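You operate a simulated robot arm through the tools that you are given. There is no shell and no other tool. Be economical: measure what you need, move in short steps, check, and stop when the job is done.

Carry out the task below with a simulated two-armed robot. There is one attempt and no reset: what you move stays moved.

Task
Take the blue drive marked "26" from the top of the low rack and put it on the top of the ageing cabinet. Open the left drawer of the middle bench, take the big grey cap and leave it in the inside of the left drawer of the middle bench, then shut the drawer. Fetch the big blue cap from the top of the low rack and set it on the lower shelf of the low rack. Put the grey drive from the long table on the strapping bed. Fetch the white tub that says "Grease" from the inside of the sealer and set it on the strapping bed. Take the small bin labelled "returns" from the fourth shelf from the bottom of the narrow rack and put it on top of the big carton on the top shelf of the left rack. Do these in any order.

The check looks at the end state, three seconds after you hand in, the way a careful person would. Anything else that was tipped, shoved, dropped, spilled or broken makes it a failure. A push-on lid holds only when it is set on centred and level and pressed home; a screw cap is set on level and turned clockwise until tight.

Robot
Two 7-joint arms with two-finger parallel grippers on one trunk, on a base that drives. Base frame: it is fixed to the floor where the robot stands at the start and does not move with it; the origin is under the middle of the robot, x ahead of it, y to its left, z up. Readings come in m, degrees, newtons and seconds.
The left shoulder is at the start at [0.02, 0.138, 1.19], the right one opposite. With the tool pointing down near the work surface each hand reaches from about 0.1 to 0.48 m from the robot's upright axis, wherever it stands, measured 20 degrees to its own side. Places, roughly: big blue cap (4x4x2 cm) [0.9, 0.4, 0.8]; big carton [7.25, -1, 1.25]; big grey cap (4x4x2 cm) [0.5, 0.4, 0.8]; blue drive [0.5, 0.25, 1]; grey drive [2.75, 0.25, 0.75]; inside of the left drawer of the middle bench [3.3, -3.3, 0.6]; left drawer of the middle bench [3.3, -3.3, 0.6]; lower shelf of the low rack [0.6, 0.3, 0.4]; small bin [4.25, 0.5, 1.25]; strapping bed [1.5, 0.3, 0.8]; top of the ageing cabinet [-1, -2.9, 1.5]; white tub [3, 0.25, 0.75]. Payload 1.57 kg a hand.
Tool frame (each hand has its own): the origin (TCP) lies between the finger pads and is the grasp point; the fingertips stand 0.03 m ahead of it; z points along the fingers, y is the line along which they close. Largest opening 0.08 m; finger width 0.017, thickness 0.012; the body of the gripper, 0.04 by 0.082 m, starts 0.08 m behind the TCP.
Orientation is told as [roll, pitch, yaw] about the base's x, y, z axes, in that order, counted from this pose: with the fingers straight down and closing along the base's y, the tool's x points along the base's -x, its y along +y and its z along -z.

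Tools
- The arms move only by the tool servo_tool. It takes "left_rows", "right_rows" or both (then of equal length, played together; a hand with none holds still); each is a list that holds one entry, the list of rows, each a list of 7 numbers: the turn, a rotation vector about the base's x, y, z in units of 5 degrees (1.0 is 5 degrees), then the shift along the base's x, y, z in units of 20 mm (1.0 is 20 mm), then the opening, from 0 (shut) to 1 (fully open). In form: [[[wx, wy, wz, x, y, z, grip], ...]]. A call has 1 to 20 rows; each row shifts and turns the commanded pose from where the row before left it. A call with a number of a shift or a turn outside -1 to 1 is refused whole. Each row takes 0.2 s and may step no farther than 0.05 m and 8.6 degrees from the row before; otherwise, or with a gripper value out of range, the whole call is refused. Where a pose cannot be reached the arm comes as near as it can. A force on the tool above 40 N (or 10 N above the force at the start of the call, whichever is more), or a blocked arm, ends the call early, and 0.2 s more pass. The fingers move at their own pace (about 0.045 m/s each) and stop on an object; they squeeze with about 22 N. The grip force told is the motor's: it shows also when the fingers shut on nothing. Time passes only in rows, and 0.2 s behind the last, so rows that do not move let the fingers close. The reply holds the time, the measured pose of the TCP, the force on the tool along the base axes, the opening and the grip force, in the units named above and with some noise, with the torque about the TCP (base axes, N m) and any sound that the robot's microphone picked up.
- Cameras (640 x 400 px; columns grow to the right, rows downward): "scene" is now at [0.1794, 0.0251, 1.0619]; the picture's right is [0.29, -0.96, 0.00], its down [-0.64, -0.19, -0.75] and it looks along [0.71, 0.22, -0.67] (base axes); focal length 214 px, centre (320, 200). "left" rides on the left gripper at [0.072, 0.007, -0.122] in its tool frame; the picture's right is [-0.09, 1.00, 0.00], its down [-0.84, -0.08, -0.54] and it looks along [-0.54, -0.05, 0.84] (tool axes); focal length 238 px, centre (320, 200). "right" rides on the right gripper at [0.072, -0.007, -0.122] in its tool frame; the picture's right is [0.09, 1.00, 0.00], its down [-0.84, 0.08, -0.54] and it looks along [-0.54, 0.05, 0.84] (tool axes); focal length 238 px, centre (320, 200). There is no depth. A picture from a camera that has moved, and an enlarged one, comes with that camera's place and axes in the base frame and with its lens.
- grab_frame(camera): a new picture of that camera. The clock stands still meanwhile.
- slide_trunk(by): slides the trunk up (or, below 0, down) by that many m; the arms and the scene camera ride with it, the base frame stays. It gives what a move gives, with no picture.
- base_move(legs): drives the robot by 1 to 6 legs, each [ahead, left, turn to the left] in m, m and degrees, along the robot's own axes; the way and the turn of a leg run together, so that a leg with both is an arc; at most 1.5 m and 180 degrees a leg. The arms and the cameras ride along, it lands a little off, and it stops where it bumps. It gives what a move gives.
- turn_head(pan, tilt): turns the head with the scene camera to pan (to the left, within 60 degrees either way) and tilt (down, from -29 to 69), counted from straight ahead of the robot. It gives what a move gives.
- enlarge(camera, box): a new picture of the part [left, top, right, bottom] of that camera's present view, enlarged. The clock stands still meanwhile.
- close_job(): hands the job in; it is judged then, once.

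Go step by step. Nothing tells you exact positions but the pictures and the camera data: compare them with the known pose of the tool, close in by small moves and look again before you grip or let go. The budget is 207 turns and 194 pictures, counting those below and the enlarged ones. Unless the task says otherwise, let go and move clear before handing in, and close with one line.

The tools are called after "Call:" as name(argument=value, ...) on one line, values as JSON. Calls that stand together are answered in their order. servo_tool: Moves the arms, as the interface text tells. Its arguments: {"type":"object","properties":{"left_rows":{"type":"array","items":{"type":"array","items":{"type":"array","items":{"type":"number"}}}},"right_rows":{"type":"array","items":{"type":"array","items":{"type":"array","items":{"type":"number"}}}}},"required":[]} The other tools are called the same way: slide_trunk (by) slides the trunk up or down; base_move (legs) drives the base; turn_head (pan, tilt) turns the head that bears the scene camera; grab_frame (camera) takes a picture; enlarge (camera, box) takes an enlarged picture of a part of a camera's view; close_job () hands the job in.

At the start:

```text
time_s: 0.0
left_tool_pos: [0.2409, 0.3439, 1.0353]
left_orientation: [1.3, 10.3, 0.0]
left_contact_force: [0.4, -0.1, -0.1]
left_moment: [-0.02, -0.03, 0.01]
left_gripper_width: 0.0799
left_grasp_force: 0.1
right_tool_pos: [0.3371, -0.0008, 1.0784]
right_orientation: [-0.2, 9.3, -0.2]
right_contact_force: [-0.3, 0.5, 0.2]
right_moment: [-0.02, 0.0, -0.01]
right_gripper_width: 0.0799
right_grasp_force: 0.1
trunk travel left (down, up): [-0.565, 0.675]
robot x, y, heading: [0.0005, -0.001, 0.2]
head pan, tilt: [16.9, 41.7]
```

scene: 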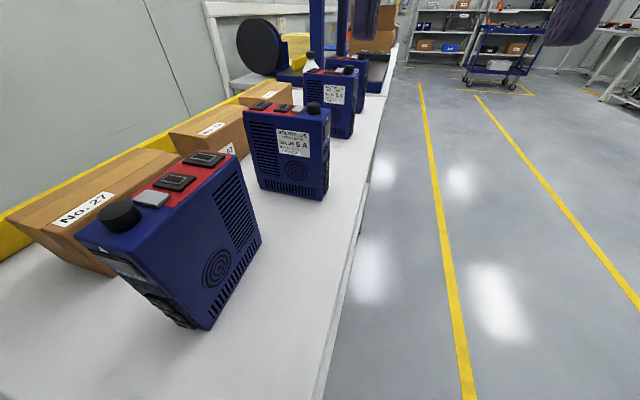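
right: 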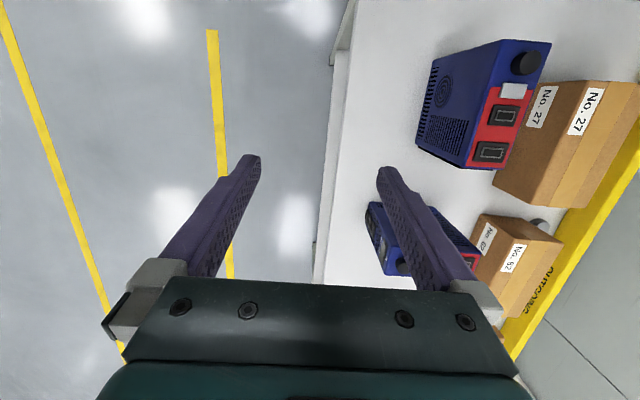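
left: 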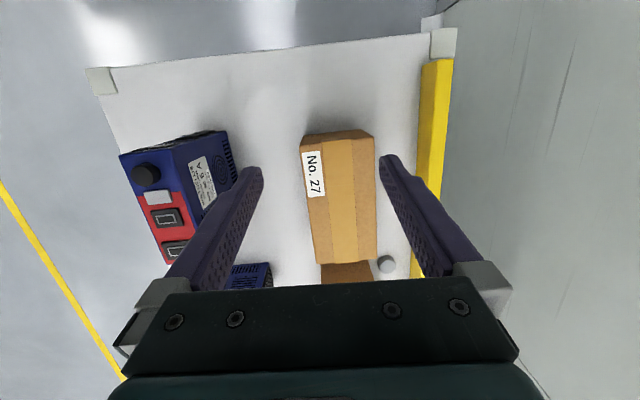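

I see the low rack on the left with several blue drives and cartons. I'll first look around with the head to read labels.

Call:
enlarge(camera="scene", box=[160, 0, 400, 150])

Call:
turn_head(pan=40, tilt=45)

Call:
grab_frame(camera="scene")

```text
2.67 times, centred on (280, 75) of scene
camera zoom: at [0.1794, 0.0251, 1.0619], right [0.29, -0.96, 0.0], down [-0.64, -0.19, -0.75], along [0.71, 0.22, -0.67], focal length 572 px, centre (427, 533)
```

zoom: 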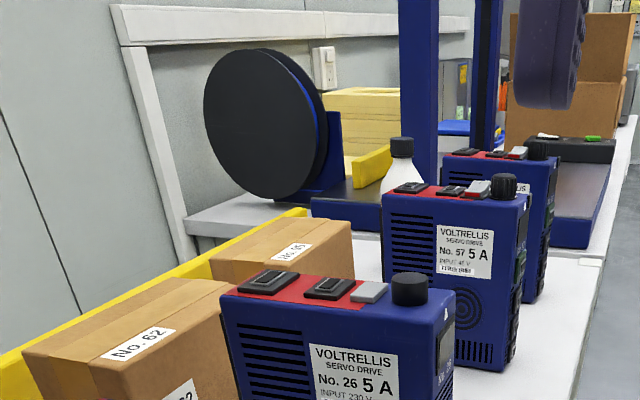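

```text
time_s: 0.9
left_tool_pos: [0.24, 0.3439, 1.035]
left_orientation: [1.4, 10.5, 0.1]
left_contact_force: [-0.5, 0.4, 0.0]
left_moment: [0.02, 0.01, 0.0]
left_gripper_width: 0.0797
left_grasp_force: 0.1
right_tool_pos: [0.3363, -0.0015, 1.0777]
right_orientation: [-0.2, 9.3, -0.1]
right_contact_force: [-0.3, 0.1, 0.6]
right_moment: [0.03, 0.0, 0.0]
right_gripper_width: 0.0801
right_grasp_force: 0.0
trunk travel left (down, up): [-0.565, 0.675]
robot x, y, heading: [0.0034, -0.0005, 0.3]
head pan, tilt: [40.0, 45.0]
```

```text
189 pictures are left
camera scene: at [0.1616, 0.0529, 1.0572], right [0.64, -0.77, 0.0], down [-0.54, -0.45, -0.71], along [0.54, 0.45, -0.71], focal length 214 px, centre (320, 200)
```

scene: 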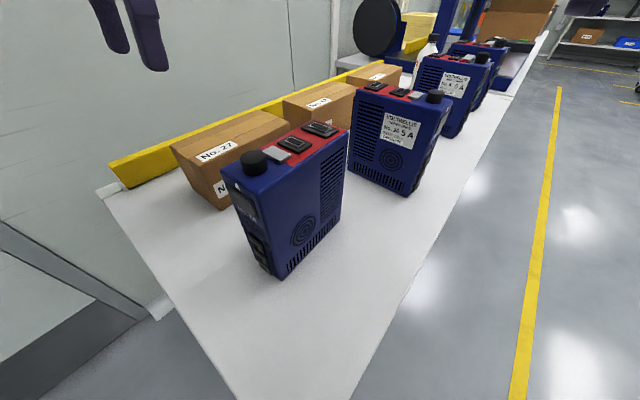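

Drive 26 is the second one. I'll take a left-hand view with axes and look ahead and around to survey the room.

Call:
grab_frame(camera="left")

Call:
turn_head(pan=0, tilt=5)

Call:
grab_frame(camera="scene")

Call:
turn_head(pan=-55, tilt=5)

Call:
grab_frame(camera="scene")

```text
188 pictures are left
camera left: at [0.1905, 0.3483, 1.1677], right [0.09, 1.0, 0.01], down [0.92, -0.09, 0.38], along [0.38, -0.03, -0.93], focal length 238 px, centre (320, 200)
```

left: 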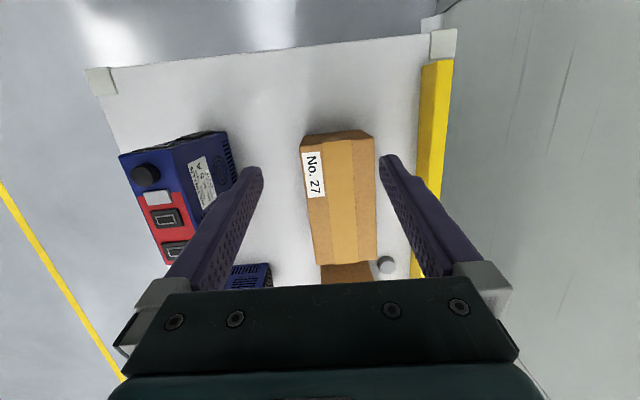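

```text
time_s: 1.9
left_tool_pos: [0.2413, 0.3438, 1.0342]
left_orientation: [1.4, 10.5, 0.1]
left_contact_force: [0.3, 0.2, -0.4]
left_moment: [-0.01, -0.01, 0.02]
left_gripper_width: 0.0798
left_grasp_force: 0.0
right_tool_pos: [0.3347, -0.0012, 1.0778]
right_orientation: [-0.3, 9.3, 0.0]
right_contact_force: [1.1, 0.2, 0.3]
right_moment: [0.01, 0.02, 0.01]
right_gripper_width: 0.08
right_grasp_force: 0.0
trunk travel left (down, up): [-0.565, 0.675]
robot x, y, heading: [-0.0011, 0.0001, -0.1]
head pan, tilt: [0.0, 5.0]
```

```text
187 pictures are left
camera scene: at [0.1911, 0.0008, 1.1201], right [0.0, -1.0, 0.0], down [-0.09, 0.0, -1.0], along [1.0, 0.0, -0.09], focal length 214 px, centre (320, 200)
```

scene: 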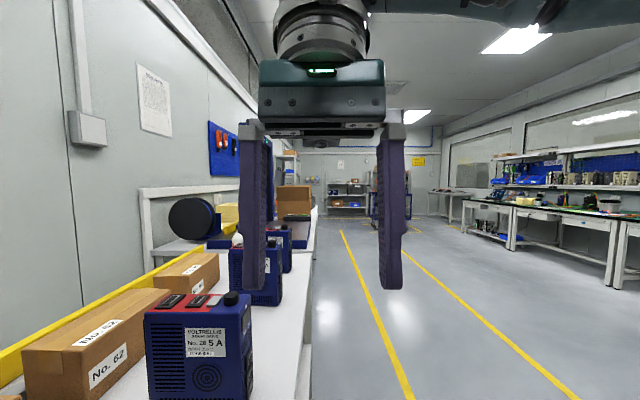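

```text
time_s: 3.2
left_tool_pos: [0.2408, 0.3457, 1.0353]
left_orientation: [1.4, 10.4, 0.0]
left_contact_force: [0.8, -0.3, -0.7]
left_moment: [0.01, 0.0, -0.02]
left_gripper_width: 0.08
left_grasp_force: 0.1
right_tool_pos: [0.3358, -0.0011, 1.0784]
right_orientation: [-0.2, 9.3, -0.1]
right_contact_force: [0.3, -0.8, 0.2]
right_moment: [0.0, -0.02, 0.01]
right_gripper_width: 0.0802
right_grasp_force: 0.0
trunk travel left (down, up): [-0.565, 0.675]
robot x, y, heading: [-0.0011, -0.002, 0.2]
head pan, tilt: [-55.0, 5.0]
```

```text
186 pictures are left
camera scene: at [0.152, -0.0745, 1.1202], right [-0.82, -0.57, 0.0], down [-0.05, 0.07, -1.0], along [0.57, -0.82, -0.09], focal length 214 px, centre (320, 200)
```

scene: 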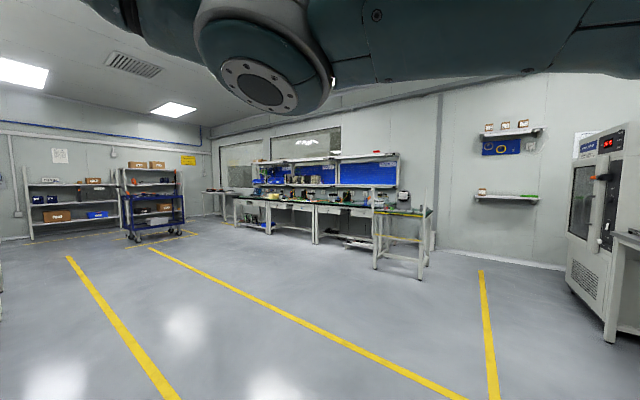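

Drive 26 sits around (0.52, 0.18), with its top near z≈0.94. I'll raise the trunk slightly, move right, then ahead, and turn to face the rack.

Call:
slide_trunk(by=0.1)

Call:
base_move(legs=[[0, -0.35, 0], [0.45, 0, 0], [0, 0, 90]])

Call:
turn_head(pan=0, tilt=50)

Call:
grab_frame(camera="scene")

Call:
grab_frame(camera="left")

Call:
grab_frame(camera="right")

```text
time_s: 4.5
left_tool_pos: [0.2403, 0.3455, 1.1345]
left_orientation: [1.3, 10.5, 0.0]
left_contact_force: [0.4, -0.3, 0.2]
left_moment: [0.01, -0.02, 0.02]
left_gripper_width: 0.0801
left_grasp_force: 0.2
right_tool_pos: [0.3355, -0.001, 1.1775]
right_orientation: [-0.3, 9.2, -0.1]
right_contact_force: [0.8, -0.4, 0.5]
right_moment: [0.01, 0.01, 0.0]
right_gripper_width: 0.08
right_grasp_force: 0.2
trunk travel left (down, up): [-0.665, 0.575]
robot x, y, heading: [0.0002, 0.0004, -0.0]
head pan, tilt: [-55.0, 5.0]
```

```text
time_s: 12.9
left_tool_pos: [0.1046, -0.1063, 1.1339]
left_orientation: [1.4, 10.5, 89.2]
left_contact_force: [-0.2, 0.0, 0.4]
left_moment: [0.01, 0.0, 0.0]
left_gripper_width: 0.0799
left_grasp_force: 0.0
right_tool_pos: [0.4516, -0.0165, 1.1777]
right_orientation: [-0.2, 9.3, 89.2]
right_contact_force: [-0.4, 0.5, 0.3]
right_moment: [0.03, 0.0, -0.02]
right_gripper_width: 0.0803
right_grasp_force: 0.0
trunk travel left (down, up): [-0.665, 0.575]
robot x, y, heading: [0.4472, -0.3546, 89.2]
head pan, tilt: [-55.0, 5.0]
```

```text
time_s: 14.1
left_tool_pos: [0.1047, -0.106, 1.1344]
left_orientation: [1.4, 10.5, 89.1]
left_contact_force: [-0.2, 1.2, -0.3]
left_moment: [0.03, -0.04, 0.0]
left_gripper_width: 0.0797
left_grasp_force: 0.0
right_tool_pos: [0.4528, -0.0171, 1.1772]
right_orientation: [-0.2, 9.4, 89.1]
right_contact_force: [-1.1, -0.3, 0.4]
right_moment: [-0.01, -0.01, 0.01]
right_gripper_width: 0.08
right_grasp_force: 0.1
trunk travel left (down, up): [-0.665, 0.575]
robot x, y, heading: [0.4451, -0.3552, 89.2]
head pan, tilt: [0.0, 50.0]
```

```text
185 pictures are left
camera scene: at [0.448, -0.1742, 1.1503], right [1.0, -0.02, 0.0], down [-0.01, -0.77, -0.64], along [0.01, 0.64, -0.77], focal length 214 px, centre (320, 200)
```

scene: 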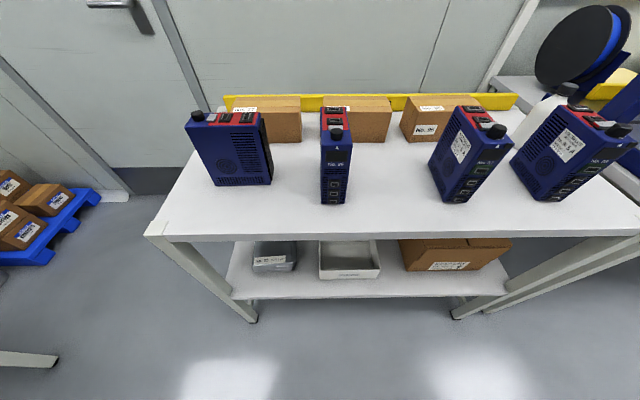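

```text
184 pictures are left
camera left: at [0.0988, -0.1551, 1.2674], right [-0.99, 0.11, 0.01], down [0.11, 0.92, 0.38], along [0.04, 0.38, -0.93], focal length 238 px, centre (320, 200)
```

left: 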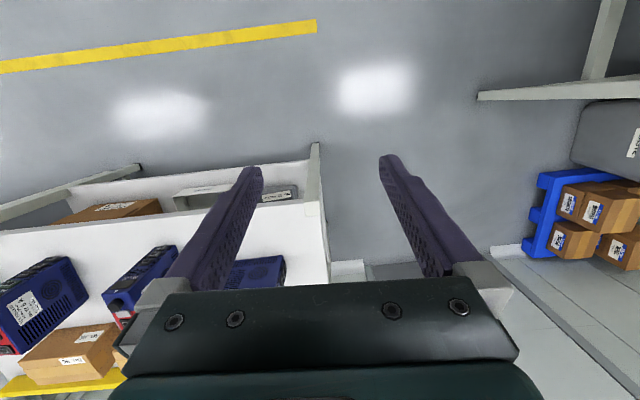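

```text
183 pictures are left
camera right: at [0.4579, -0.068, 1.3111], right [-1.0, -0.07, 0.01], down [-0.06, 0.92, 0.4], along [-0.04, 0.4, -0.92], focal length 238 px, centre (320, 200)
```

right: 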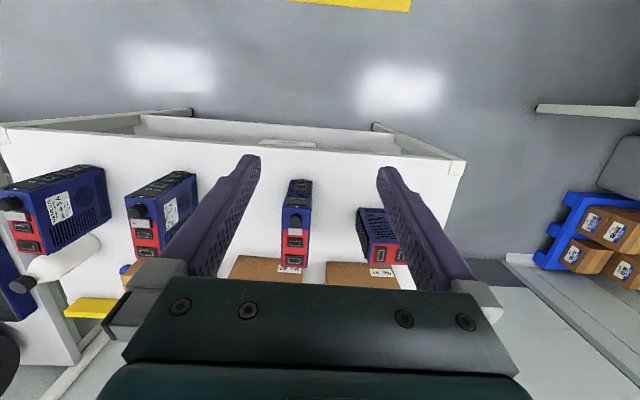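

Drive 26 is straight ahead at about (0.478, 0.17), 5–6 cm thick with its top near 0.945. I'll move closer and straighten the right hand above it.

Call:
base_move(legs=[[0.1, 0, 0]])

Call:
servo_tool(right_rows=[[[0.95, 0, 0, 0.3, 1, 0, 1], [0.95, 0, 0, 0.3, 1, 0, 1], [0, 0, 0, 0.3, 1, -1, 1], [0, 0, 0, 0.2, 1, -1, 1], [0, 0, 0.18, 0, 0, -1, 1], [0, 0, 0, 0, 0, -1, 1], [0, 0, 0, 0, 0, -1, 1]]])

Call:
grab_frame(camera="right")

Call:
grab_frame(camera="scene")

```text
time_s: 15.3
left_tool_pos: [0.106, -0.007, 1.1332]
left_orientation: [1.4, 10.5, 89.1]
left_contact_force: [0.3, -0.4, 0.2]
left_moment: [0.01, -0.01, 0.0]
left_gripper_width: 0.0799
left_grasp_force: 0.0
right_tool_pos: [0.4543, 0.0827, 1.1777]
right_orientation: [-0.2, 9.5, 89.1]
right_contact_force: [-0.1, 0.1, -0.7]
right_moment: [-0.02, 0.03, -0.02]
right_gripper_width: 0.0802
right_grasp_force: 0.0
trunk travel left (down, up): [-0.665, 0.575]
robot x, y, heading: [0.446, -0.2521, 89.4]
head pan, tilt: [0.0, 50.0]
```

```text
time_s: 16.9
left_tool_pos: [0.106, -0.0068, 1.1344]
left_orientation: [1.4, 10.5, 89.0]
left_contact_force: [-0.4, 0.6, -0.5]
left_moment: [-0.04, 0.02, -0.03]
left_gripper_width: 0.0802
left_grasp_force: 0.0
right_tool_pos: [0.4764, 0.1621, 1.0778]
right_orientation: [-0.1, -0.1, 90.0]
right_contact_force: [0.3, -0.5, -0.6]
right_moment: [0.0, -0.02, 0.03]
right_gripper_width: 0.08
right_grasp_force: 0.2
trunk travel left (down, up): [-0.665, 0.575]
robot x, y, heading: [0.4496, -0.2494, 89.3]
head pan, tilt: [0.0, 50.0]
```

```text
182 pictures are left
camera right: at [0.4828, 0.0901, 1.2006], right [-1.0, -0.09, 0.0], down [-0.08, 0.84, 0.54], along [-0.05, 0.54, -0.84], focal length 238 px, centre (320, 200)
```

right: 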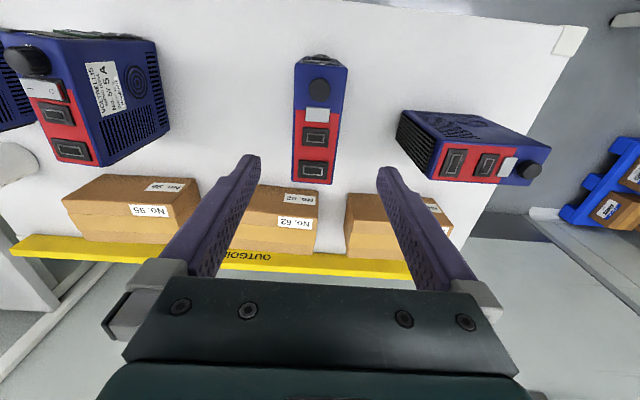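

```text
181 pictures are left
camera scene: at [0.4495, -0.075, 1.1503], right [1.0, -0.01, 0.0], down [-0.01, -0.77, -0.64], along [0.01, 0.64, -0.77], focal length 214 px, centre (320, 200)
```

scene: 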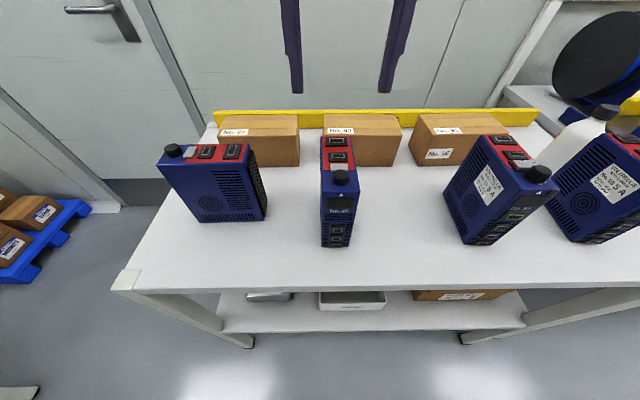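

Drive 26's top is centred near (0.480, 0.167). I'll lower around it and grip.

Call:
servo_tool(right_rows=[[[0, 0, 0, 0.2, 0.25, -1, 1], [0, 0, 0, 0, 0, -1, 1], [0, 0, 0, 0, 0, -1, 1], [0, 0, 0, 0, 0, -1, 1], [0, 0, 0, 0, 0, -1, 1], [0, 0, 0, 0, 0, -1, 1], [0, 0, 0, 0, 0, -1, 1], [0, 0, 0, 0, 0, -1, 1], [0, 0, 0, 0, 0, -0.5, 1], [0, 0, 0, 0, 0, 0, 0], [0, 0, 0, 0, 0, 0, 0], [0, 0, 0, 0, 0, 0, 0], [0, 0, 0, 0, 0, 0, 0]]])

Call:
grab_frame(camera="right")

```text
time_s: 19.7
left_tool_pos: [0.1067, -0.0072, 1.1334]
left_orientation: [1.4, 10.5, 89.1]
left_contact_force: [-0.6, 1.3, -0.7]
left_moment: [0.01, 0.02, -0.03]
left_gripper_width: 0.0799
left_grasp_force: 0.1
right_tool_pos: [0.4802, 0.1611, 0.9098]
right_orientation: [0.0, 0.2, 90.1]
right_contact_force: [-1.8, 0.0, 0.3]
right_moment: [0.1, 0.2, 0.06]
right_gripper_width: 0.0501
right_grasp_force: 22.2
right hand out of reach, approached as far as the arm can: row 9
trunk travel left (down, up): [-0.665, 0.575]
robot x, y, heading: [0.4472, -0.2564, 89.2]
head pan, tilt: [0.0, 50.0]
```

```text
180 pictures are left
camera right: at [0.4874, 0.0885, 1.0329], right [-1.0, -0.09, 0.0], down [-0.08, 0.84, 0.54], along [-0.05, 0.54, -0.84], focal length 238 px, centre (320, 200)
```

right: 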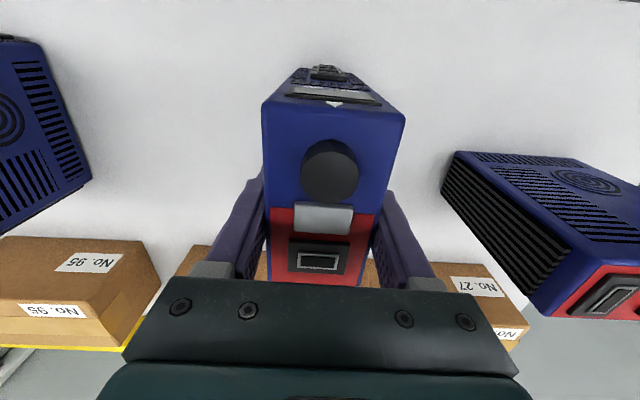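

Gripped at 50 mm. Lift with the trunk and check.

Call:
slide_trunk(by=0.2)

Call:
grab_frame(camera="right")

```text
time_s: 21.8
left_tool_pos: [0.1077, -0.0066, 1.3336]
left_orientation: [1.4, 10.6, 89.2]
left_contact_force: [-0.1, -0.4, -0.1]
left_moment: [0.0, 0.02, 0.01]
left_gripper_width: 0.08
left_grasp_force: 0.0
right_tool_pos: [0.4811, 0.1607, 1.1088]
right_orientation: [-0.1, 0.1, 89.9]
right_contact_force: [-0.8, 1.0, -8.2]
right_moment: [-0.04, 0.0, 0.02]
right_gripper_width: 0.0498
right_grasp_force: 22.1
trunk travel left (down, up): [-0.865, 0.375]
robot x, y, heading: [0.4482, -0.2509, 89.2]
head pan, tilt: [0.0, 50.0]
```

```text
179 pictures are left
camera right: at [0.4881, 0.0882, 1.2327], right [-1.0, -0.09, 0.0], down [-0.08, 0.84, 0.54], along [-0.05, 0.54, -0.84], focal length 238 px, centre (320, 200)
```

right: 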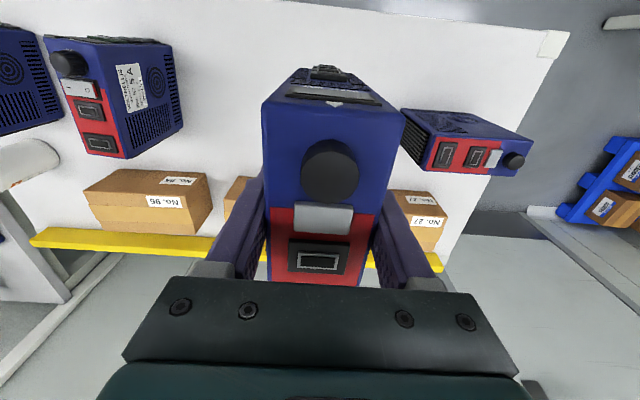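

Held securely. Back away and turn around to view the ageing cabinet.

Call:
base_move(legs=[[-0.6, 0, 0], [0, 0, 150]])

Call:
turn_head(pan=0, tilt=10)

Call:
grab_frame(camera="scene")

```text
time_s: 31.4
left_tool_pos: [0.6184, -1.2282, 1.3338]
left_orientation: [1.4, 10.6, -120.1]
left_contact_force: [-0.1, -0.1, -0.1]
left_moment: [-0.01, 0.0, 0.02]
left_gripper_width: 0.08
left_grasp_force: 0.0
right_tool_pos: [0.2081, -1.1928, 1.1094]
right_orientation: [-0.1, 0.1, -119.3]
right_contact_force: [-0.6, 0.5, -7.9]
right_moment: [0.07, -0.02, -0.01]
right_gripper_width: 0.0501
right_grasp_force: 21.6
trunk travel left (down, up): [-0.865, 0.375]
robot x, y, heading: [0.4408, -0.846, -120.1]
head pan, tilt: [0.0, 50.0]
```

```text
time_s: 32.5
left_tool_pos: [0.6183, -1.2293, 1.3335]
left_orientation: [1.3, 10.6, -120.3]
left_contact_force: [0.0, 0.2, 0.8]
left_moment: [-0.03, -0.01, -0.02]
left_gripper_width: 0.08
left_grasp_force: 0.1
right_tool_pos: [0.2084, -1.1925, 1.1099]
right_orientation: [-0.1, 0.1, -119.3]
right_contact_force: [-0.7, 0.1, -8.0]
right_moment: [0.08, -0.01, -0.01]
right_gripper_width: 0.05
right_grasp_force: 22.4
trunk travel left (down, up): [-0.865, 0.375]
robot x, y, heading: [0.4406, -0.8471, -120.3]
head pan, tilt: [0.0, 10.0]
```

```text
178 pictures are left
camera scene: at [0.3432, -1.0147, 1.4119], right [-0.87, 0.5, 0.0], down [0.09, 0.15, -0.98], along [-0.49, -0.85, -0.18], focal length 214 px, centre (320, 200)
```

scene: 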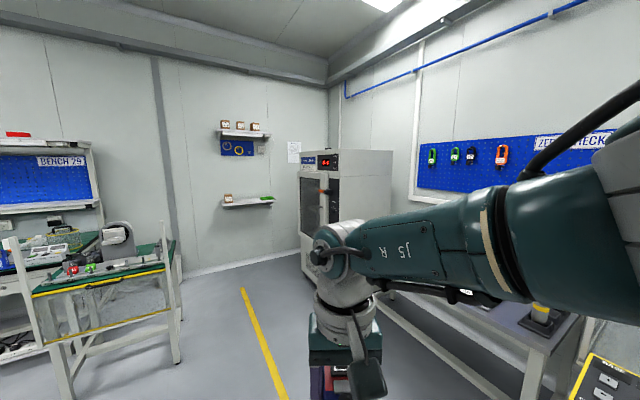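

The cabinet stands in the corner with its door facing +x. I'll turn to face −x, slide sideways to line up with it, and raise the trunk.

Call:
base_move(legs=[[0, 0, -59.7], [0, 1.0, 0], [0, 1.0, 0]])

Call:
slide_trunk(by=0.375)

Call:
turn_head(pan=0, tilt=25)

Call:
grab_frame(camera="scene")

```text
time_s: 45.1
left_tool_pos: [0.2057, -3.1898, 1.3342]
left_orientation: [1.4, 10.6, -180.0]
left_contact_force: [0.7, -0.4, -0.6]
left_moment: [0.0, -0.01, 0.02]
left_gripper_width: 0.08
left_grasp_force: 0.1
right_tool_pos: [0.0316, -2.8191, 1.1086]
right_orientation: [-0.1, 0.1, -179.1]
right_contact_force: [0.2, 0.6, -6.8]
right_moment: [-0.02, -0.07, 0.01]
right_gripper_width: 0.0498
right_grasp_force: 22.0
trunk travel left (down, up): [-0.865, 0.375]
robot x, y, heading: [0.444, -2.8449, -179.5]
head pan, tilt: [0.0, 10.0]
```

```text
time_s: 48.7
left_tool_pos: [0.2059, -3.1894, 1.7092]
left_orientation: [1.4, 10.6, -180.0]
left_contact_force: [-0.5, 0.0, -0.1]
left_moment: [-0.01, 0.03, -0.04]
left_gripper_width: 0.08
left_grasp_force: 0.0
right_tool_pos: [0.0326, -2.8163, 1.484]
right_orientation: [-0.1, 0.1, -179.1]
right_contact_force: [0.7, -0.3, -8.5]
right_moment: [0.01, -0.11, -0.02]
right_gripper_width: 0.0497
right_grasp_force: 21.9
trunk travel left (down, up): [-1.24, 0.0]
robot x, y, heading: [0.4478, -2.8478, -179.9]
head pan, tilt: [0.0, 10.0]
```

```text
time_s: 49.5
left_tool_pos: [0.2059, -3.1899, 1.7091]
left_orientation: [1.4, 10.6, -180.0]
left_contact_force: [0.7, -0.1, -0.6]
left_moment: [0.01, -0.02, 0.01]
left_gripper_width: 0.0799
left_grasp_force: 0.1
right_tool_pos: [0.0318, -2.8169, 1.4836]
right_orientation: [-0.1, 0.1, -179.1]
right_contact_force: [0.5, -0.3, -8.2]
right_moment: [-0.01, -0.07, -0.01]
right_gripper_width: 0.05
right_grasp_force: 22.2
trunk travel left (down, up): [-1.24, 0.0]
robot x, y, heading: [0.4463, -2.8406, -179.9]
head pan, tilt: [0.0, 25.0]
```

```text
177 pictures are left
camera scene: at [0.2531, -2.8444, 1.7627], right [0.0, 1.0, 0.0], down [0.42, 0.0, -0.91], along [-0.91, 0.0, -0.42], focal length 214 px, centre (320, 200)
```

scene: 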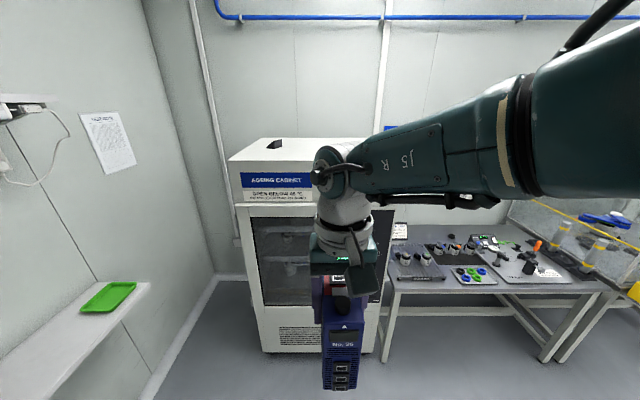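

Cabinet top spans about x −0.75…−1.4, y −3.27…−2.46, z≈1.5. I'll raise the hand so the drive clears the top.

Call:
servo_tool(right_rows=[[[0, 0, 0, 0, 0, 1, 0], [0, 0, 0, 0, 0, 1, 0], [0, 0, 0, 0, 0, 1, 0], [0, 0, 0, 0, 0, 1, 0], [0, 0, 0, 0, 0, 1, 0], [0, 0, 0, 0, 0, 1, 0], [0, 0, 0, 0, 0, 1, 0], [0, 0, 0, 0, 0, 1, 0], [0, 0, 0, 0, 0, 1, 0], [0, 0, 0, 0, 0, 1, 0]]])

Call:
grab_frame(camera="scene")

```text
time_s: 51.7
left_tool_pos: [0.2055, -3.1901, 1.7086]
left_orientation: [1.5, 10.6, -180.0]
left_contact_force: [0.4, 0.5, -0.2]
left_moment: [-0.05, -0.03, 0.01]
left_gripper_width: 0.0801
left_grasp_force: 0.0
right_tool_pos: [0.0314, -2.8192, 1.6836]
right_orientation: [-0.1, 0.1, -179.1]
right_contact_force: [0.3, 0.9, -8.5]
right_moment: [-0.01, -0.08, -0.01]
right_gripper_width: 0.0497
right_grasp_force: 21.8
trunk travel left (down, up): [-1.24, 0.0]
robot x, y, heading: [0.4428, -2.8397, -179.9]
head pan, tilt: [0.0, 25.0]
```

```text
176 pictures are left
camera scene: at [0.2531, -2.8444, 1.7626], right [0.0, 1.0, 0.0], down [0.42, 0.0, -0.91], along [-0.91, 0.0, -0.42], focal length 214 px, centre (320, 200)
```

scene: 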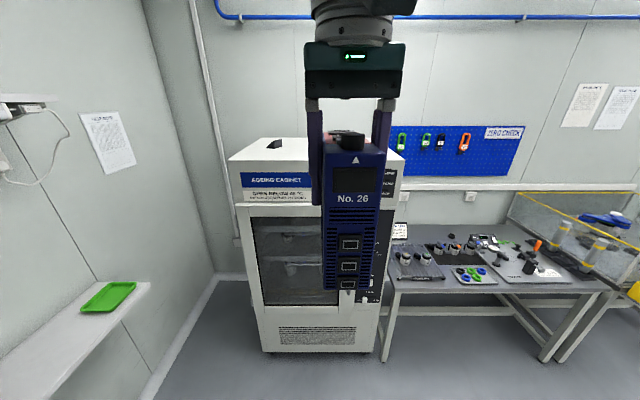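

The drive is raised. Advance to near the cabinet and look again.

Call:
base_move(legs=[[0.6, 0, 0]])

Call:
grab_frame(camera="scene")

Call:
grab_frame(camera="left")

```text
time_s: 55.1
left_tool_pos: [-0.395, -3.1919, 1.709]
left_orientation: [1.4, 10.6, -179.9]
left_contact_force: [0.6, -0.1, 0.6]
left_moment: [-0.02, -0.01, 0.03]
left_gripper_width: 0.0799
left_grasp_force: 0.0
right_tool_pos: [-0.5694, -2.8204, 1.6848]
right_orientation: [-0.1, 0.1, -178.9]
right_contact_force: [-0.5, 0.9, -7.8]
right_moment: [-0.03, -0.07, 0.02]
right_gripper_width: 0.0498
right_grasp_force: 21.8
trunk travel left (down, up): [-1.24, 0.0]
robot x, y, heading: [-0.1575, -2.8415, -179.9]
head pan, tilt: [0.0, 25.0]
```

```text
175 pictures are left
camera scene: at [-0.3486, -2.8466, 1.7626], right [0.0, 1.0, 0.0], down [0.42, 0.0, -0.91], along [-0.91, 0.0, -0.42], focal length 214 px, centre (320, 200)
```

scene: 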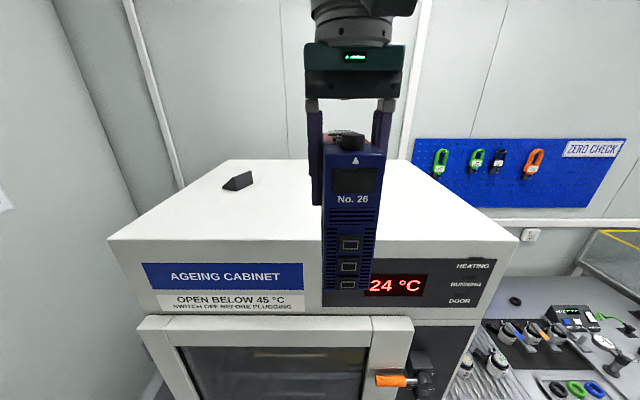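

```text
174 pictures are left
camera left: at [-0.3483, -3.1961, 1.8423], right [-0.09, -1.0, 0.01], down [-0.92, 0.09, 0.38], along [-0.38, 0.03, -0.93], focal length 238 px, centre (320, 200)
```

left: 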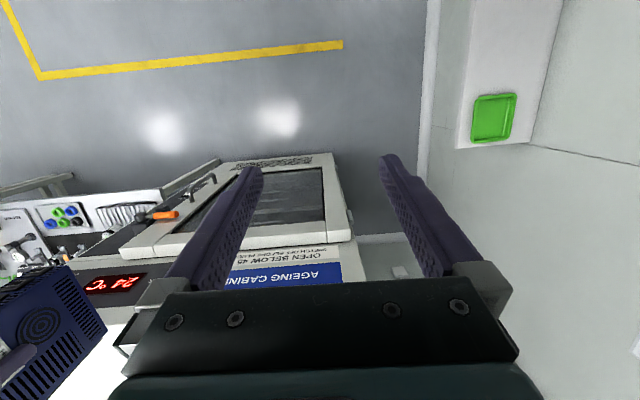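

Cabinet top is at z≈1.51 with front edge x≈−0.70. I'll advance 0.22 and then stretch the arm a little.

Call:
base_move(legs=[[0.22, 0, 0]])

Call:
servo_tool(right_rows=[[[0, 0, 0, -1, 0, 0, 0], [0, 0, 0, -1, 0, 0, 0], [0, 0, 0, -1, 0, 0, 0], [0, 0, 0, 0, 0, -1, 0]]])

Call:
turn_head(pan=-25, tilt=35)

Call:
grab_frame(camera="scene")

Call:
grab_frame(camera="right")

```text
time_s: 56.8
left_tool_pos: [-0.6142, -3.1925, 1.7096]
left_orientation: [1.4, 10.6, -179.8]
left_contact_force: [-0.2, -0.1, 0.0]
left_moment: [-0.01, 0.02, 0.02]
left_gripper_width: 0.0801
left_grasp_force: 0.0
right_tool_pos: [-0.7878, -2.8214, 1.6851]
right_orientation: [-0.1, 0.2, -179.0]
right_contact_force: [-0.1, 0.2, -9.3]
right_moment: [0.01, -0.04, -0.01]
right_gripper_width: 0.0497
right_grasp_force: 21.7
trunk travel left (down, up): [-1.24, 0.0]
robot x, y, heading: [-0.376, -2.8497, -179.8]
head pan, tilt: [0.0, 25.0]
```

```text
time_s: 57.8
left_tool_pos: [-0.6139, -3.1934, 1.7086]
left_orientation: [1.5, 10.5, -179.9]
left_contact_force: [0.4, 0.9, 0.0]
left_moment: [-0.01, -0.02, 0.01]
left_gripper_width: 0.0797
left_grasp_force: 0.0
right_tool_pos: [-0.8253, -2.8137, 1.6604]
right_orientation: [-0.2, 0.2, -179.0]
right_contact_force: [0.0, 0.0, -8.0]
right_moment: [0.02, -0.06, 0.01]
right_gripper_width: 0.0496
right_grasp_force: 21.8
right hand out of reach, approached as far as the arm can: row 2, 3
trunk travel left (down, up): [-1.24, 0.0]
robot x, y, heading: [-0.3742, -2.8508, -179.7]
head pan, tilt: [0.0, 25.0]
```

```text
time_s: 58.6
left_tool_pos: [-0.6137, -3.1923, 1.7083]
left_orientation: [1.5, 10.6, -180.0]
left_contact_force: [-0.4, 0.1, -0.3]
left_moment: [-0.01, 0.02, 0.0]
left_gripper_width: 0.0798
left_grasp_force: 0.0
right_tool_pos: [-0.8269, -2.8127, 1.6606]
right_orientation: [-0.1, 0.1, -179.0]
right_contact_force: [0.6, 0.3, -8.5]
right_moment: [0.0, -0.02, 0.0]
right_gripper_width: 0.0498
right_grasp_force: 21.6
trunk travel left (down, up): [-1.24, 0.0]
robot x, y, heading: [-0.3784, -2.8475, -179.7]
head pan, tilt: [-25.0, 35.0]
```

```text
173 pictures are left
camera scene: at [-0.555, -2.8101, 1.7468], right [0.42, 0.91, 0.0], down [0.52, -0.24, -0.82], along [-0.74, 0.34, -0.57], focal length 214 px, centre (320, 200)
```

scene: 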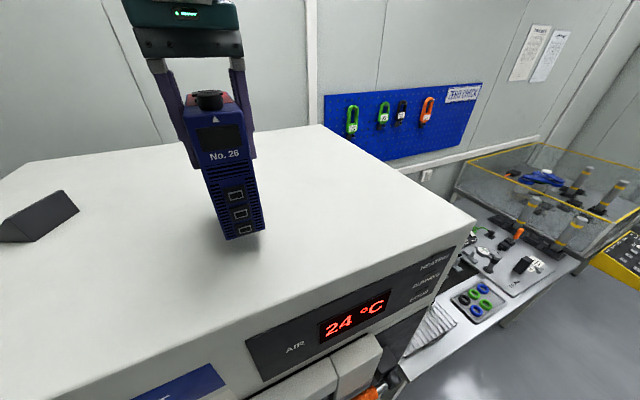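

```text
172 pictures are left
camera right: at [-0.7543, -2.8061, 1.7848], right [0.11, -0.99, 0.0], down [-0.84, -0.09, 0.54], along [-0.54, -0.06, -0.84], focal length 238 px, centre (320, 200)
```

right: 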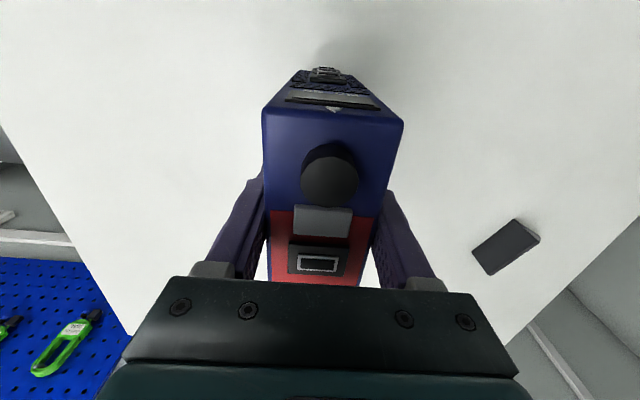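

The drive hangs about 2–3 cm above the top, well inside the edges. Lower gently until contact.

Call:
servo_tool(right_rows=[[[0, 0, 0, 0, 0, -0.25, 0], [0, 0, 0, 0, 0, -0.25, 0], [0, 0, 0, 0, 0, -0.25, 0], [0, 0, 0, 0, 0, -0.2, 0], [0, 0, 0, 0, 0, -0.2, 0], [0, 0, 0, 0, 0, -0.15, 0], [0, 0, 0, 0, 0, -0.15, 0], [0, 0, 0, 0, 0, -0.15, 0], [0, 0, 0, 0, 0, -0.15, 0], [0, 0, 0, 0, 0, -0.15, 0], [0, 0, 0, 0, 0, -0.15, 0], [0, 0, 0, 0, 0, -0.15, 0]]])

Call:
grab_frame(camera="scene")

```text
time_s: 61.2
left_tool_pos: [-0.6149, -3.1923, 1.7083]
left_orientation: [1.4, 10.5, -180.0]
left_contact_force: [-0.5, -0.3, 0.4]
left_moment: [-0.03, 0.03, -0.02]
left_gripper_width: 0.0803
left_grasp_force: 0.0
right_tool_pos: [-0.8273, -2.8138, 1.618]
right_orientation: [0.0, -0.2, -179.0]
right_contact_force: [-3.9, -1.1, 18.5]
right_moment: [-0.29, 0.0, -0.02]
right_gripper_width: 0.0501
right_grasp_force: 22.2
trunk travel left (down, up): [-1.24, 0.0]
robot x, y, heading: [-0.3743, -2.8488, -179.4]
head pan, tilt: [-25.0, 35.0]
```

```text
171 pictures are left
camera scene: at [-0.5555, -2.8101, 1.7473], right [0.42, 0.91, 0.0], down [0.52, -0.24, -0.82], along [-0.74, 0.34, -0.57], focal length 214 px, centre (320, 200)
```

scene: 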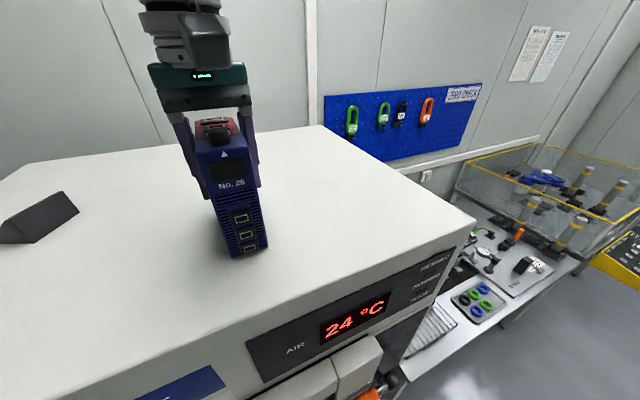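

Resting on the top. Open, then rise straight up.

Call:
servo_tool(right_rows=[[[0, 0, 0, 0, 0, 0.1, 0.3], [0, 0, 0, 0, 0, 0, 1], [0, 0, 0, 0, 0, 0, 1], [0, 0, 0, 0, 0, 0, 1], [0, 0, 0, 0, 0, 0.5, 1], [0, 0, 0, 0, 0, 1, 1], [0, 0, 0, 0, 0, 1, 1], [0, 0, 0, 0, 0, 1, 1], [0, 0, 0, 0, 0, 1, 1], [0, 0, 0, 0, 0, 1, 1], [0, 0, 0, 0, 0, 1, 1]]])

Call:
base_move(legs=[[-0.55, 0, 0]])

Call:
turn_head(pan=0, tilt=20)

Call:
grab_frame(camera="scene")

```text
time_s: 63.8
left_tool_pos: [-0.6131, -3.193, 1.7085]
left_orientation: [1.4, 10.6, -179.8]
left_contact_force: [-0.3, 0.5, 0.4]
left_moment: [0.01, 0.01, -0.01]
left_gripper_width: 0.08
left_grasp_force: 0.1
right_tool_pos: [-0.8112, -2.8079, 1.7226]
right_orientation: [0.3, 4.1, -179.6]
right_contact_force: [0.8, -1.1, -0.2]
right_moment: [0.0, -0.03, 0.03]
right_gripper_width: 0.08
right_grasp_force: 0.0
right hand out of reach, approached as far as the arm can: row 10
trunk travel left (down, up): [-1.24, 0.0]
robot x, y, heading: [-0.3769, -2.8439, -179.6]
head pan, tilt: [-25.0, 35.0]
stopped in row 11 (right hand): the arm was blocked; the commanded pose is now the measured one
```

```text
time_s: 67.0
left_tool_pos: [-0.0602, -3.1913, 1.7082]
left_orientation: [1.4, 10.6, -179.9]
left_contact_force: [-0.2, 0.2, 0.1]
left_moment: [0.01, 0.01, 0.0]
left_gripper_width: 0.0798
left_grasp_force: 0.1
right_tool_pos: [-0.2582, -2.8054, 1.7222]
right_orientation: [0.3, 4.0, -179.6]
right_contact_force: [0.6, -0.9, -0.1]
right_moment: [-0.01, -0.04, 0.0]
right_gripper_width: 0.0803
right_grasp_force: 0.1
trunk travel left (down, up): [-1.24, 0.0]
robot x, y, heading: [0.1776, -2.8434, -179.7]
head pan, tilt: [-25.0, 35.0]
```

```text
time_s: 67.9
left_tool_pos: [-0.0596, -3.1916, 1.7078]
left_orientation: [1.4, 10.6, -179.9]
left_contact_force: [0.3, -0.1, -0.5]
left_moment: [0.01, -0.01, 0.02]
left_gripper_width: 0.0795
left_grasp_force: 0.2
right_tool_pos: [-0.2555, -2.8061, 1.7225]
right_orientation: [0.3, 4.0, -179.5]
right_contact_force: [0.2, -0.6, -0.4]
right_moment: [0.01, -0.02, -0.01]
right_gripper_width: 0.0797
right_grasp_force: 0.1
trunk travel left (down, up): [-1.24, 0.0]
robot x, y, heading: [0.1809, -2.8456, -179.6]
head pan, tilt: [0.0, 20.0]
```

```text
170 pictures are left
camera scene: at [-0.0142, -2.8454, 1.7708], right [0.0, 1.0, 0.0], down [0.34, 0.0, -0.94], along [-0.94, 0.0, -0.34], focal length 214 px, centre (320, 200)
```

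scene: 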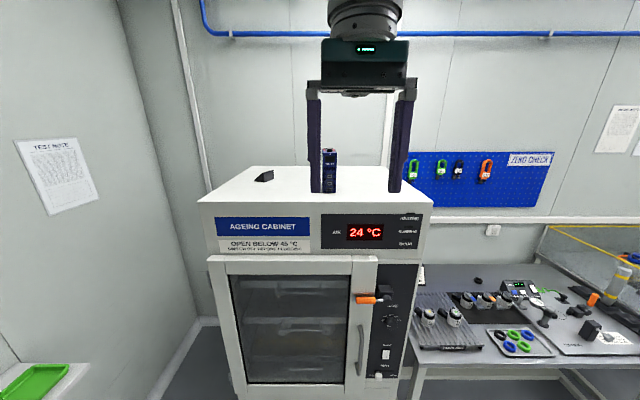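

Drive 26 stands on the cabinet. Now I'll go back to the rack's near end for the grey cap, first to (0, −0.6), heading 90°, and look.

Call:
base_move(legs=[[0, 0, -90], [1.15, 0.05, 0], [1.1, 0.05, 0]])

Call:
slide_trunk(by=-0.5)

Call:
turn_head(pan=0, tilt=35)

Call:
grab_frame(camera="scene")

```text
time_s: 82.9
left_tool_pos: [-0.2603, -0.3564, 1.7086]
left_orientation: [1.4, 10.6, 90.0]
left_contact_force: [-0.5, 0.5, 0.2]
left_moment: [-0.01, 0.0, 0.02]
left_gripper_width: 0.08
left_grasp_force: 0.1
right_tool_pos: [0.127, -0.1614, 1.7226]
right_orientation: [0.2, 4.1, 90.3]
right_contact_force: [0.7, -0.2, -0.3]
right_moment: [-0.02, -0.04, -0.01]
right_gripper_width: 0.08
right_grasp_force: 0.0
trunk travel left (down, up): [-1.24, 0.0]
robot x, y, heading: [0.0838, -0.599, 89.8]
head pan, tilt: [0.0, 20.0]
```

```text
refused: -0.5 is not a number from -0.4 to 0.4
```

```text
time_s: 83.6
left_tool_pos: [-0.26, -0.3572, 1.7086]
left_orientation: [1.4, 10.6, 89.9]
left_contact_force: [0.3, 0.6, -0.5]
left_moment: [0.01, -0.01, 0.03]
left_gripper_width: 0.08
left_grasp_force: 0.1
right_tool_pos: [0.1254, -0.1615, 1.7215]
right_orientation: [0.3, 4.1, 90.2]
right_contact_force: [0.0, 0.3, -0.3]
right_moment: [0.01, -0.02, -0.01]
right_gripper_width: 0.0801
right_grasp_force: 0.1
trunk travel left (down, up): [-1.24, 0.0]
robot x, y, heading: [0.0828, -0.5972, 90.2]
head pan, tilt: [0.0, 35.0]
```

```text
169 pictures are left
camera scene: at [0.0837, -0.4087, 1.747], right [1.0, 0.0, 0.0], down [0.0, -0.57, -0.82], along [0.0, 0.82, -0.57], focal length 214 px, centre (320, 200)
```

scene: 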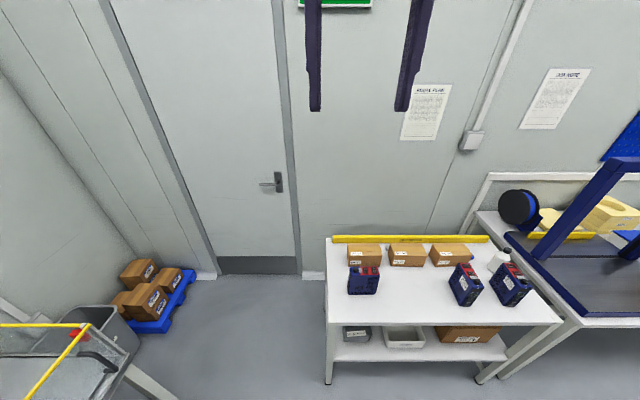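

I see open floor in front of the door, next to the rack end. Check the cap positions from this viewpoint.

Call:
enlarge(camera="scene", box=[320, 225, 580, 388])

Call:
slide_trunk(by=-0.3)

Call:
base_move(legs=[[0.55, 0.12, 0], [0, 0, -90], [0, 0.3, 0]])

Call:
turn_head(pan=10, tilt=45)

Call:
grab_frame(camera="scene")

Call:
grab_frame(camera="left")

```text
2.45 times, centred on (450, 306) of scene
camera zoom: at [0.0837, -0.4087, 1.747], right [1.0, 0.0, 0.0], down [0.0, -0.57, -0.82], along [0.0, 0.82, -0.57], focal length 526 px, centre (1, -61)
```

zoom: 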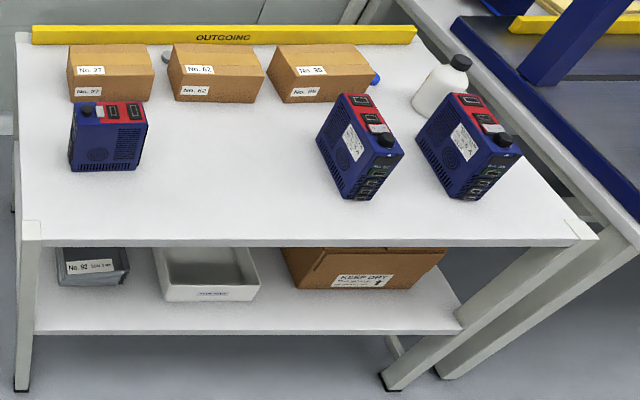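

```text
time_s: 86.6
left_tool_pos: [-0.2602, -0.3557, 1.41]
left_orientation: [1.3, 10.5, 89.9]
left_contact_force: [-1.0, -0.1, 0.2]
left_moment: [0.04, 0.0, 0.02]
left_gripper_width: 0.0803
left_grasp_force: 0.1
right_tool_pos: [0.1248, -0.1613, 1.4223]
right_orientation: [0.3, 4.0, 90.2]
right_contact_force: [0.3, -0.1, -0.2]
right_moment: [0.0, 0.01, 0.01]
right_gripper_width: 0.0799
right_grasp_force: 0.0
trunk travel left (down, up): [-0.94, 0.3]
robot x, y, heading: [0.0842, -0.5958, 90.0]
head pan, tilt: [0.0, 35.0]
```

```text
time_s: 95.3
left_tool_pos: [0.2191, 0.5899, 1.4091]
left_orientation: [1.5, 10.6, -1.0]
left_contact_force: [-0.1, 0.2, 0.0]
left_moment: [-0.01, -0.02, 0.01]
left_gripper_width: 0.0803
left_grasp_force: 0.1
right_tool_pos: [0.4076, 0.2014, 1.4223]
right_orientation: [0.4, 4.0, -0.8]
right_contact_force: [-0.9, 0.1, -0.1]
right_moment: [0.01, 0.01, -0.01]
right_gripper_width: 0.0799
right_grasp_force: 0.1
trunk travel left (down, up): [-0.94, 0.3]
robot x, y, heading: [-0.0258, 0.2528, -0.9]
head pan, tilt: [0.0, 35.0]
```

```text
time_s: 96.1
left_tool_pos: [0.2177, 0.5898, 1.4091]
left_orientation: [1.4, 10.5, -1.0]
left_contact_force: [-0.2, 0.2, 0.0]
left_moment: [0.0, -0.04, 0.01]
left_gripper_width: 0.0803
left_grasp_force: 0.2
right_tool_pos: [0.4068, 0.2003, 1.4216]
right_orientation: [0.1, 4.2, -0.8]
right_contact_force: [-0.1, 0.5, -0.8]
right_moment: [0.03, 0.02, 0.01]
right_gripper_width: 0.0797
right_grasp_force: 0.0
trunk travel left (down, up): [-0.94, 0.3]
robot x, y, heading: [-0.0243, 0.2484, -0.6]
head pan, tilt: [10.0, 45.0]
```

```text
167 pictures are left
camera scene: at [0.1517, 0.2611, 1.4322], right [0.16, -0.99, 0.0], down [-0.7, -0.11, -0.71], along [0.7, 0.11, -0.71], focal length 214 px, centre (320, 200)
```

scene: 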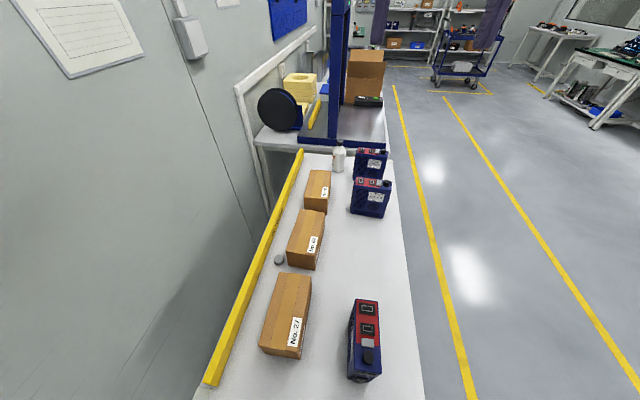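

```text
166 pictures are left
camera left: at [0.1681, 0.5943, 1.5423], right [0.11, 0.99, 0.01], down [0.92, -0.11, 0.38], along [0.38, -0.04, -0.93], focal length 238 px, centre (320, 200)
```

left: 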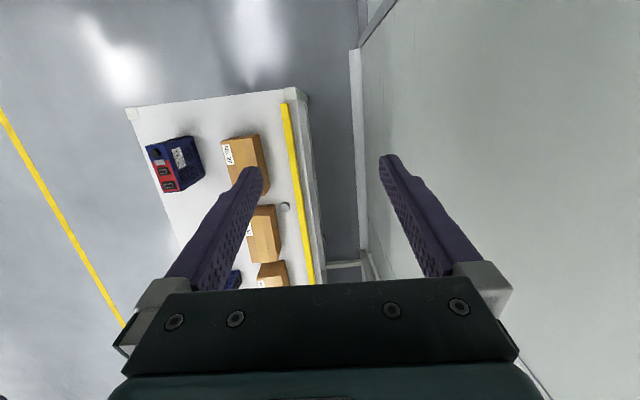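

The grey cap is at (0.481, 0.449), between the cartons and the yellow rail. I'll bring the left hand inward, straighten it and yaw it 90° so the fingers close along x, then step nearer.

Call:
servo_tool(left_rows=[[[-0.14, -1, 0, 0, -1, 0, 1], [-0.14, -1, 0, 0, -1, 0, 1], [0, 0, 1, 0, -1, 0, 1], [0, 0, 1, 0, -1, 0, 1], [0, 0, 1, 0, -1, 0, 1], [0, 0, 1, 0, -1, 0, 1], [0, 0, 1, 0, -0.7, 0, 1], [0, 0, 1, 0, -0.7, 0, 1], [0, 0, 1, 0.6, 0, 0, 1], [0, 0, 1, 0.6, 0, 0, 1], [0, 0, 1, 0.6, 0, 0, 1], [0, 0, 1, 0.6, 0, 0, 1], [0, 0, 1, 0.6, 0, 0, 1], [0, 0, 1, 0.6, 0, 0, 1], [0, 0, 1, 0.6, 0, 0, 1], [0, 0, 1, 0.6, 0, 0, 1], [0, 0, 1, 0.6, 0, 0, 1], [0, 0, 1, 0.6, 0, 0, 1], [0, 0, 1, 0, 0, 0, 1], [0, 0, 1, 0, 0, 0, 1]]])

Call:
base_move(legs=[[0.06, 0.05, 0.6]])

Call:
slide_trunk(by=-0.32)

Call:
grab_frame(camera="left")

Call:
grab_frame(camera="scene")

```text
time_s: 100.3
left_tool_pos: [0.3388, 0.4416, 1.4094]
left_orientation: [0.2, 0.7, 89.1]
left_contact_force: [0.1, 0.1, 0.0]
left_moment: [0.03, 0.0, 0.03]
left_gripper_width: 0.0801
left_grasp_force: 0.1
right_tool_pos: [0.4068, 0.2003, 1.422]
right_orientation: [0.3, 4.0, -0.6]
right_contact_force: [-0.4, 0.2, 0.3]
right_moment: [0.02, 0.03, 0.0]
right_gripper_width: 0.0801
right_grasp_force: 0.0
trunk travel left (down, up): [-0.94, 0.3]
robot x, y, heading: [-0.0268, 0.2449, -0.8]
head pan, tilt: [10.0, 45.0]
```

```text
time_s: 101.3
left_tool_pos: [0.3968, 0.495, 1.4092]
left_orientation: [0.3, 0.6, 89.4]
left_contact_force: [0.0, -0.1, 0.1]
left_moment: [-0.04, 0.03, 0.02]
left_gripper_width: 0.0799
left_grasp_force: 0.2
right_tool_pos: [0.4681, 0.2541, 1.4227]
right_orientation: [0.4, 4.0, -0.2]
right_contact_force: [0.3, 0.0, 0.0]
right_moment: [-0.01, -0.01, -0.01]
right_gripper_width: 0.08
right_grasp_force: 0.0
trunk travel left (down, up): [-0.94, 0.3]
robot x, y, heading: [0.0317, 0.298, -0.6]
head pan, tilt: [10.0, 45.0]
```

```text
time_s: 104.5
left_tool_pos: [0.3969, 0.4947, 1.0894]
left_orientation: [0.2, 0.6, 89.5]
left_contact_force: [0.4, -0.3, -0.6]
left_moment: [0.04, -0.03, -0.01]
left_gripper_width: 0.08
left_grasp_force: 0.0
right_tool_pos: [0.4684, 0.2539, 1.1017]
right_orientation: [0.3, 4.0, -0.3]
right_contact_force: [-0.1, -0.3, -0.2]
right_moment: [0.0, 0.02, -0.01]
right_gripper_width: 0.0801
right_grasp_force: 0.2
trunk travel left (down, up): [-0.62, 0.62]
robot x, y, heading: [0.0325, 0.2992, -0.2]
head pan, tilt: [10.0, 45.0]
```

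```text
165 pictures are left
camera left: at [0.3884, 0.4239, 1.2117], right [-0.99, 0.1, 0.0], down [0.09, 0.84, 0.53], along [0.05, 0.53, -0.85], focal length 238 px, centre (320, 200)
```

left: 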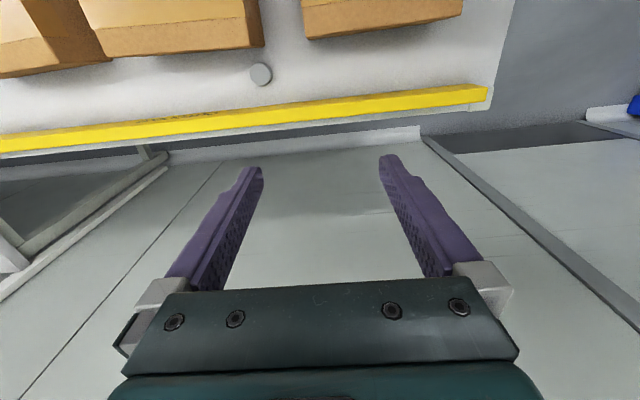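

```text
164 pictures are left
camera scene: at [0.2123, 0.3121, 1.1122], right [0.17, -0.99, 0.0], down [-0.7, -0.12, -0.71], along [0.7, 0.12, -0.71], focal length 214 px, centre (320, 200)
```

scene: 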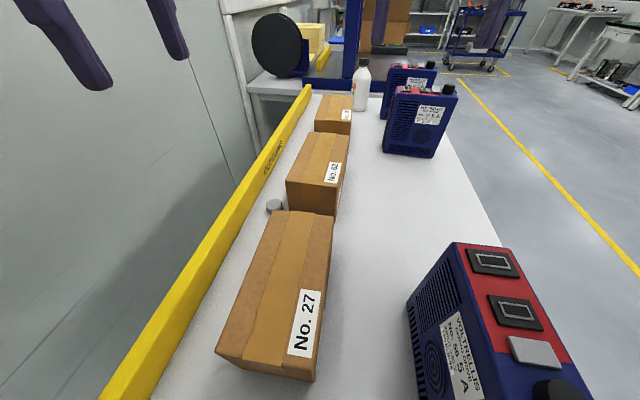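

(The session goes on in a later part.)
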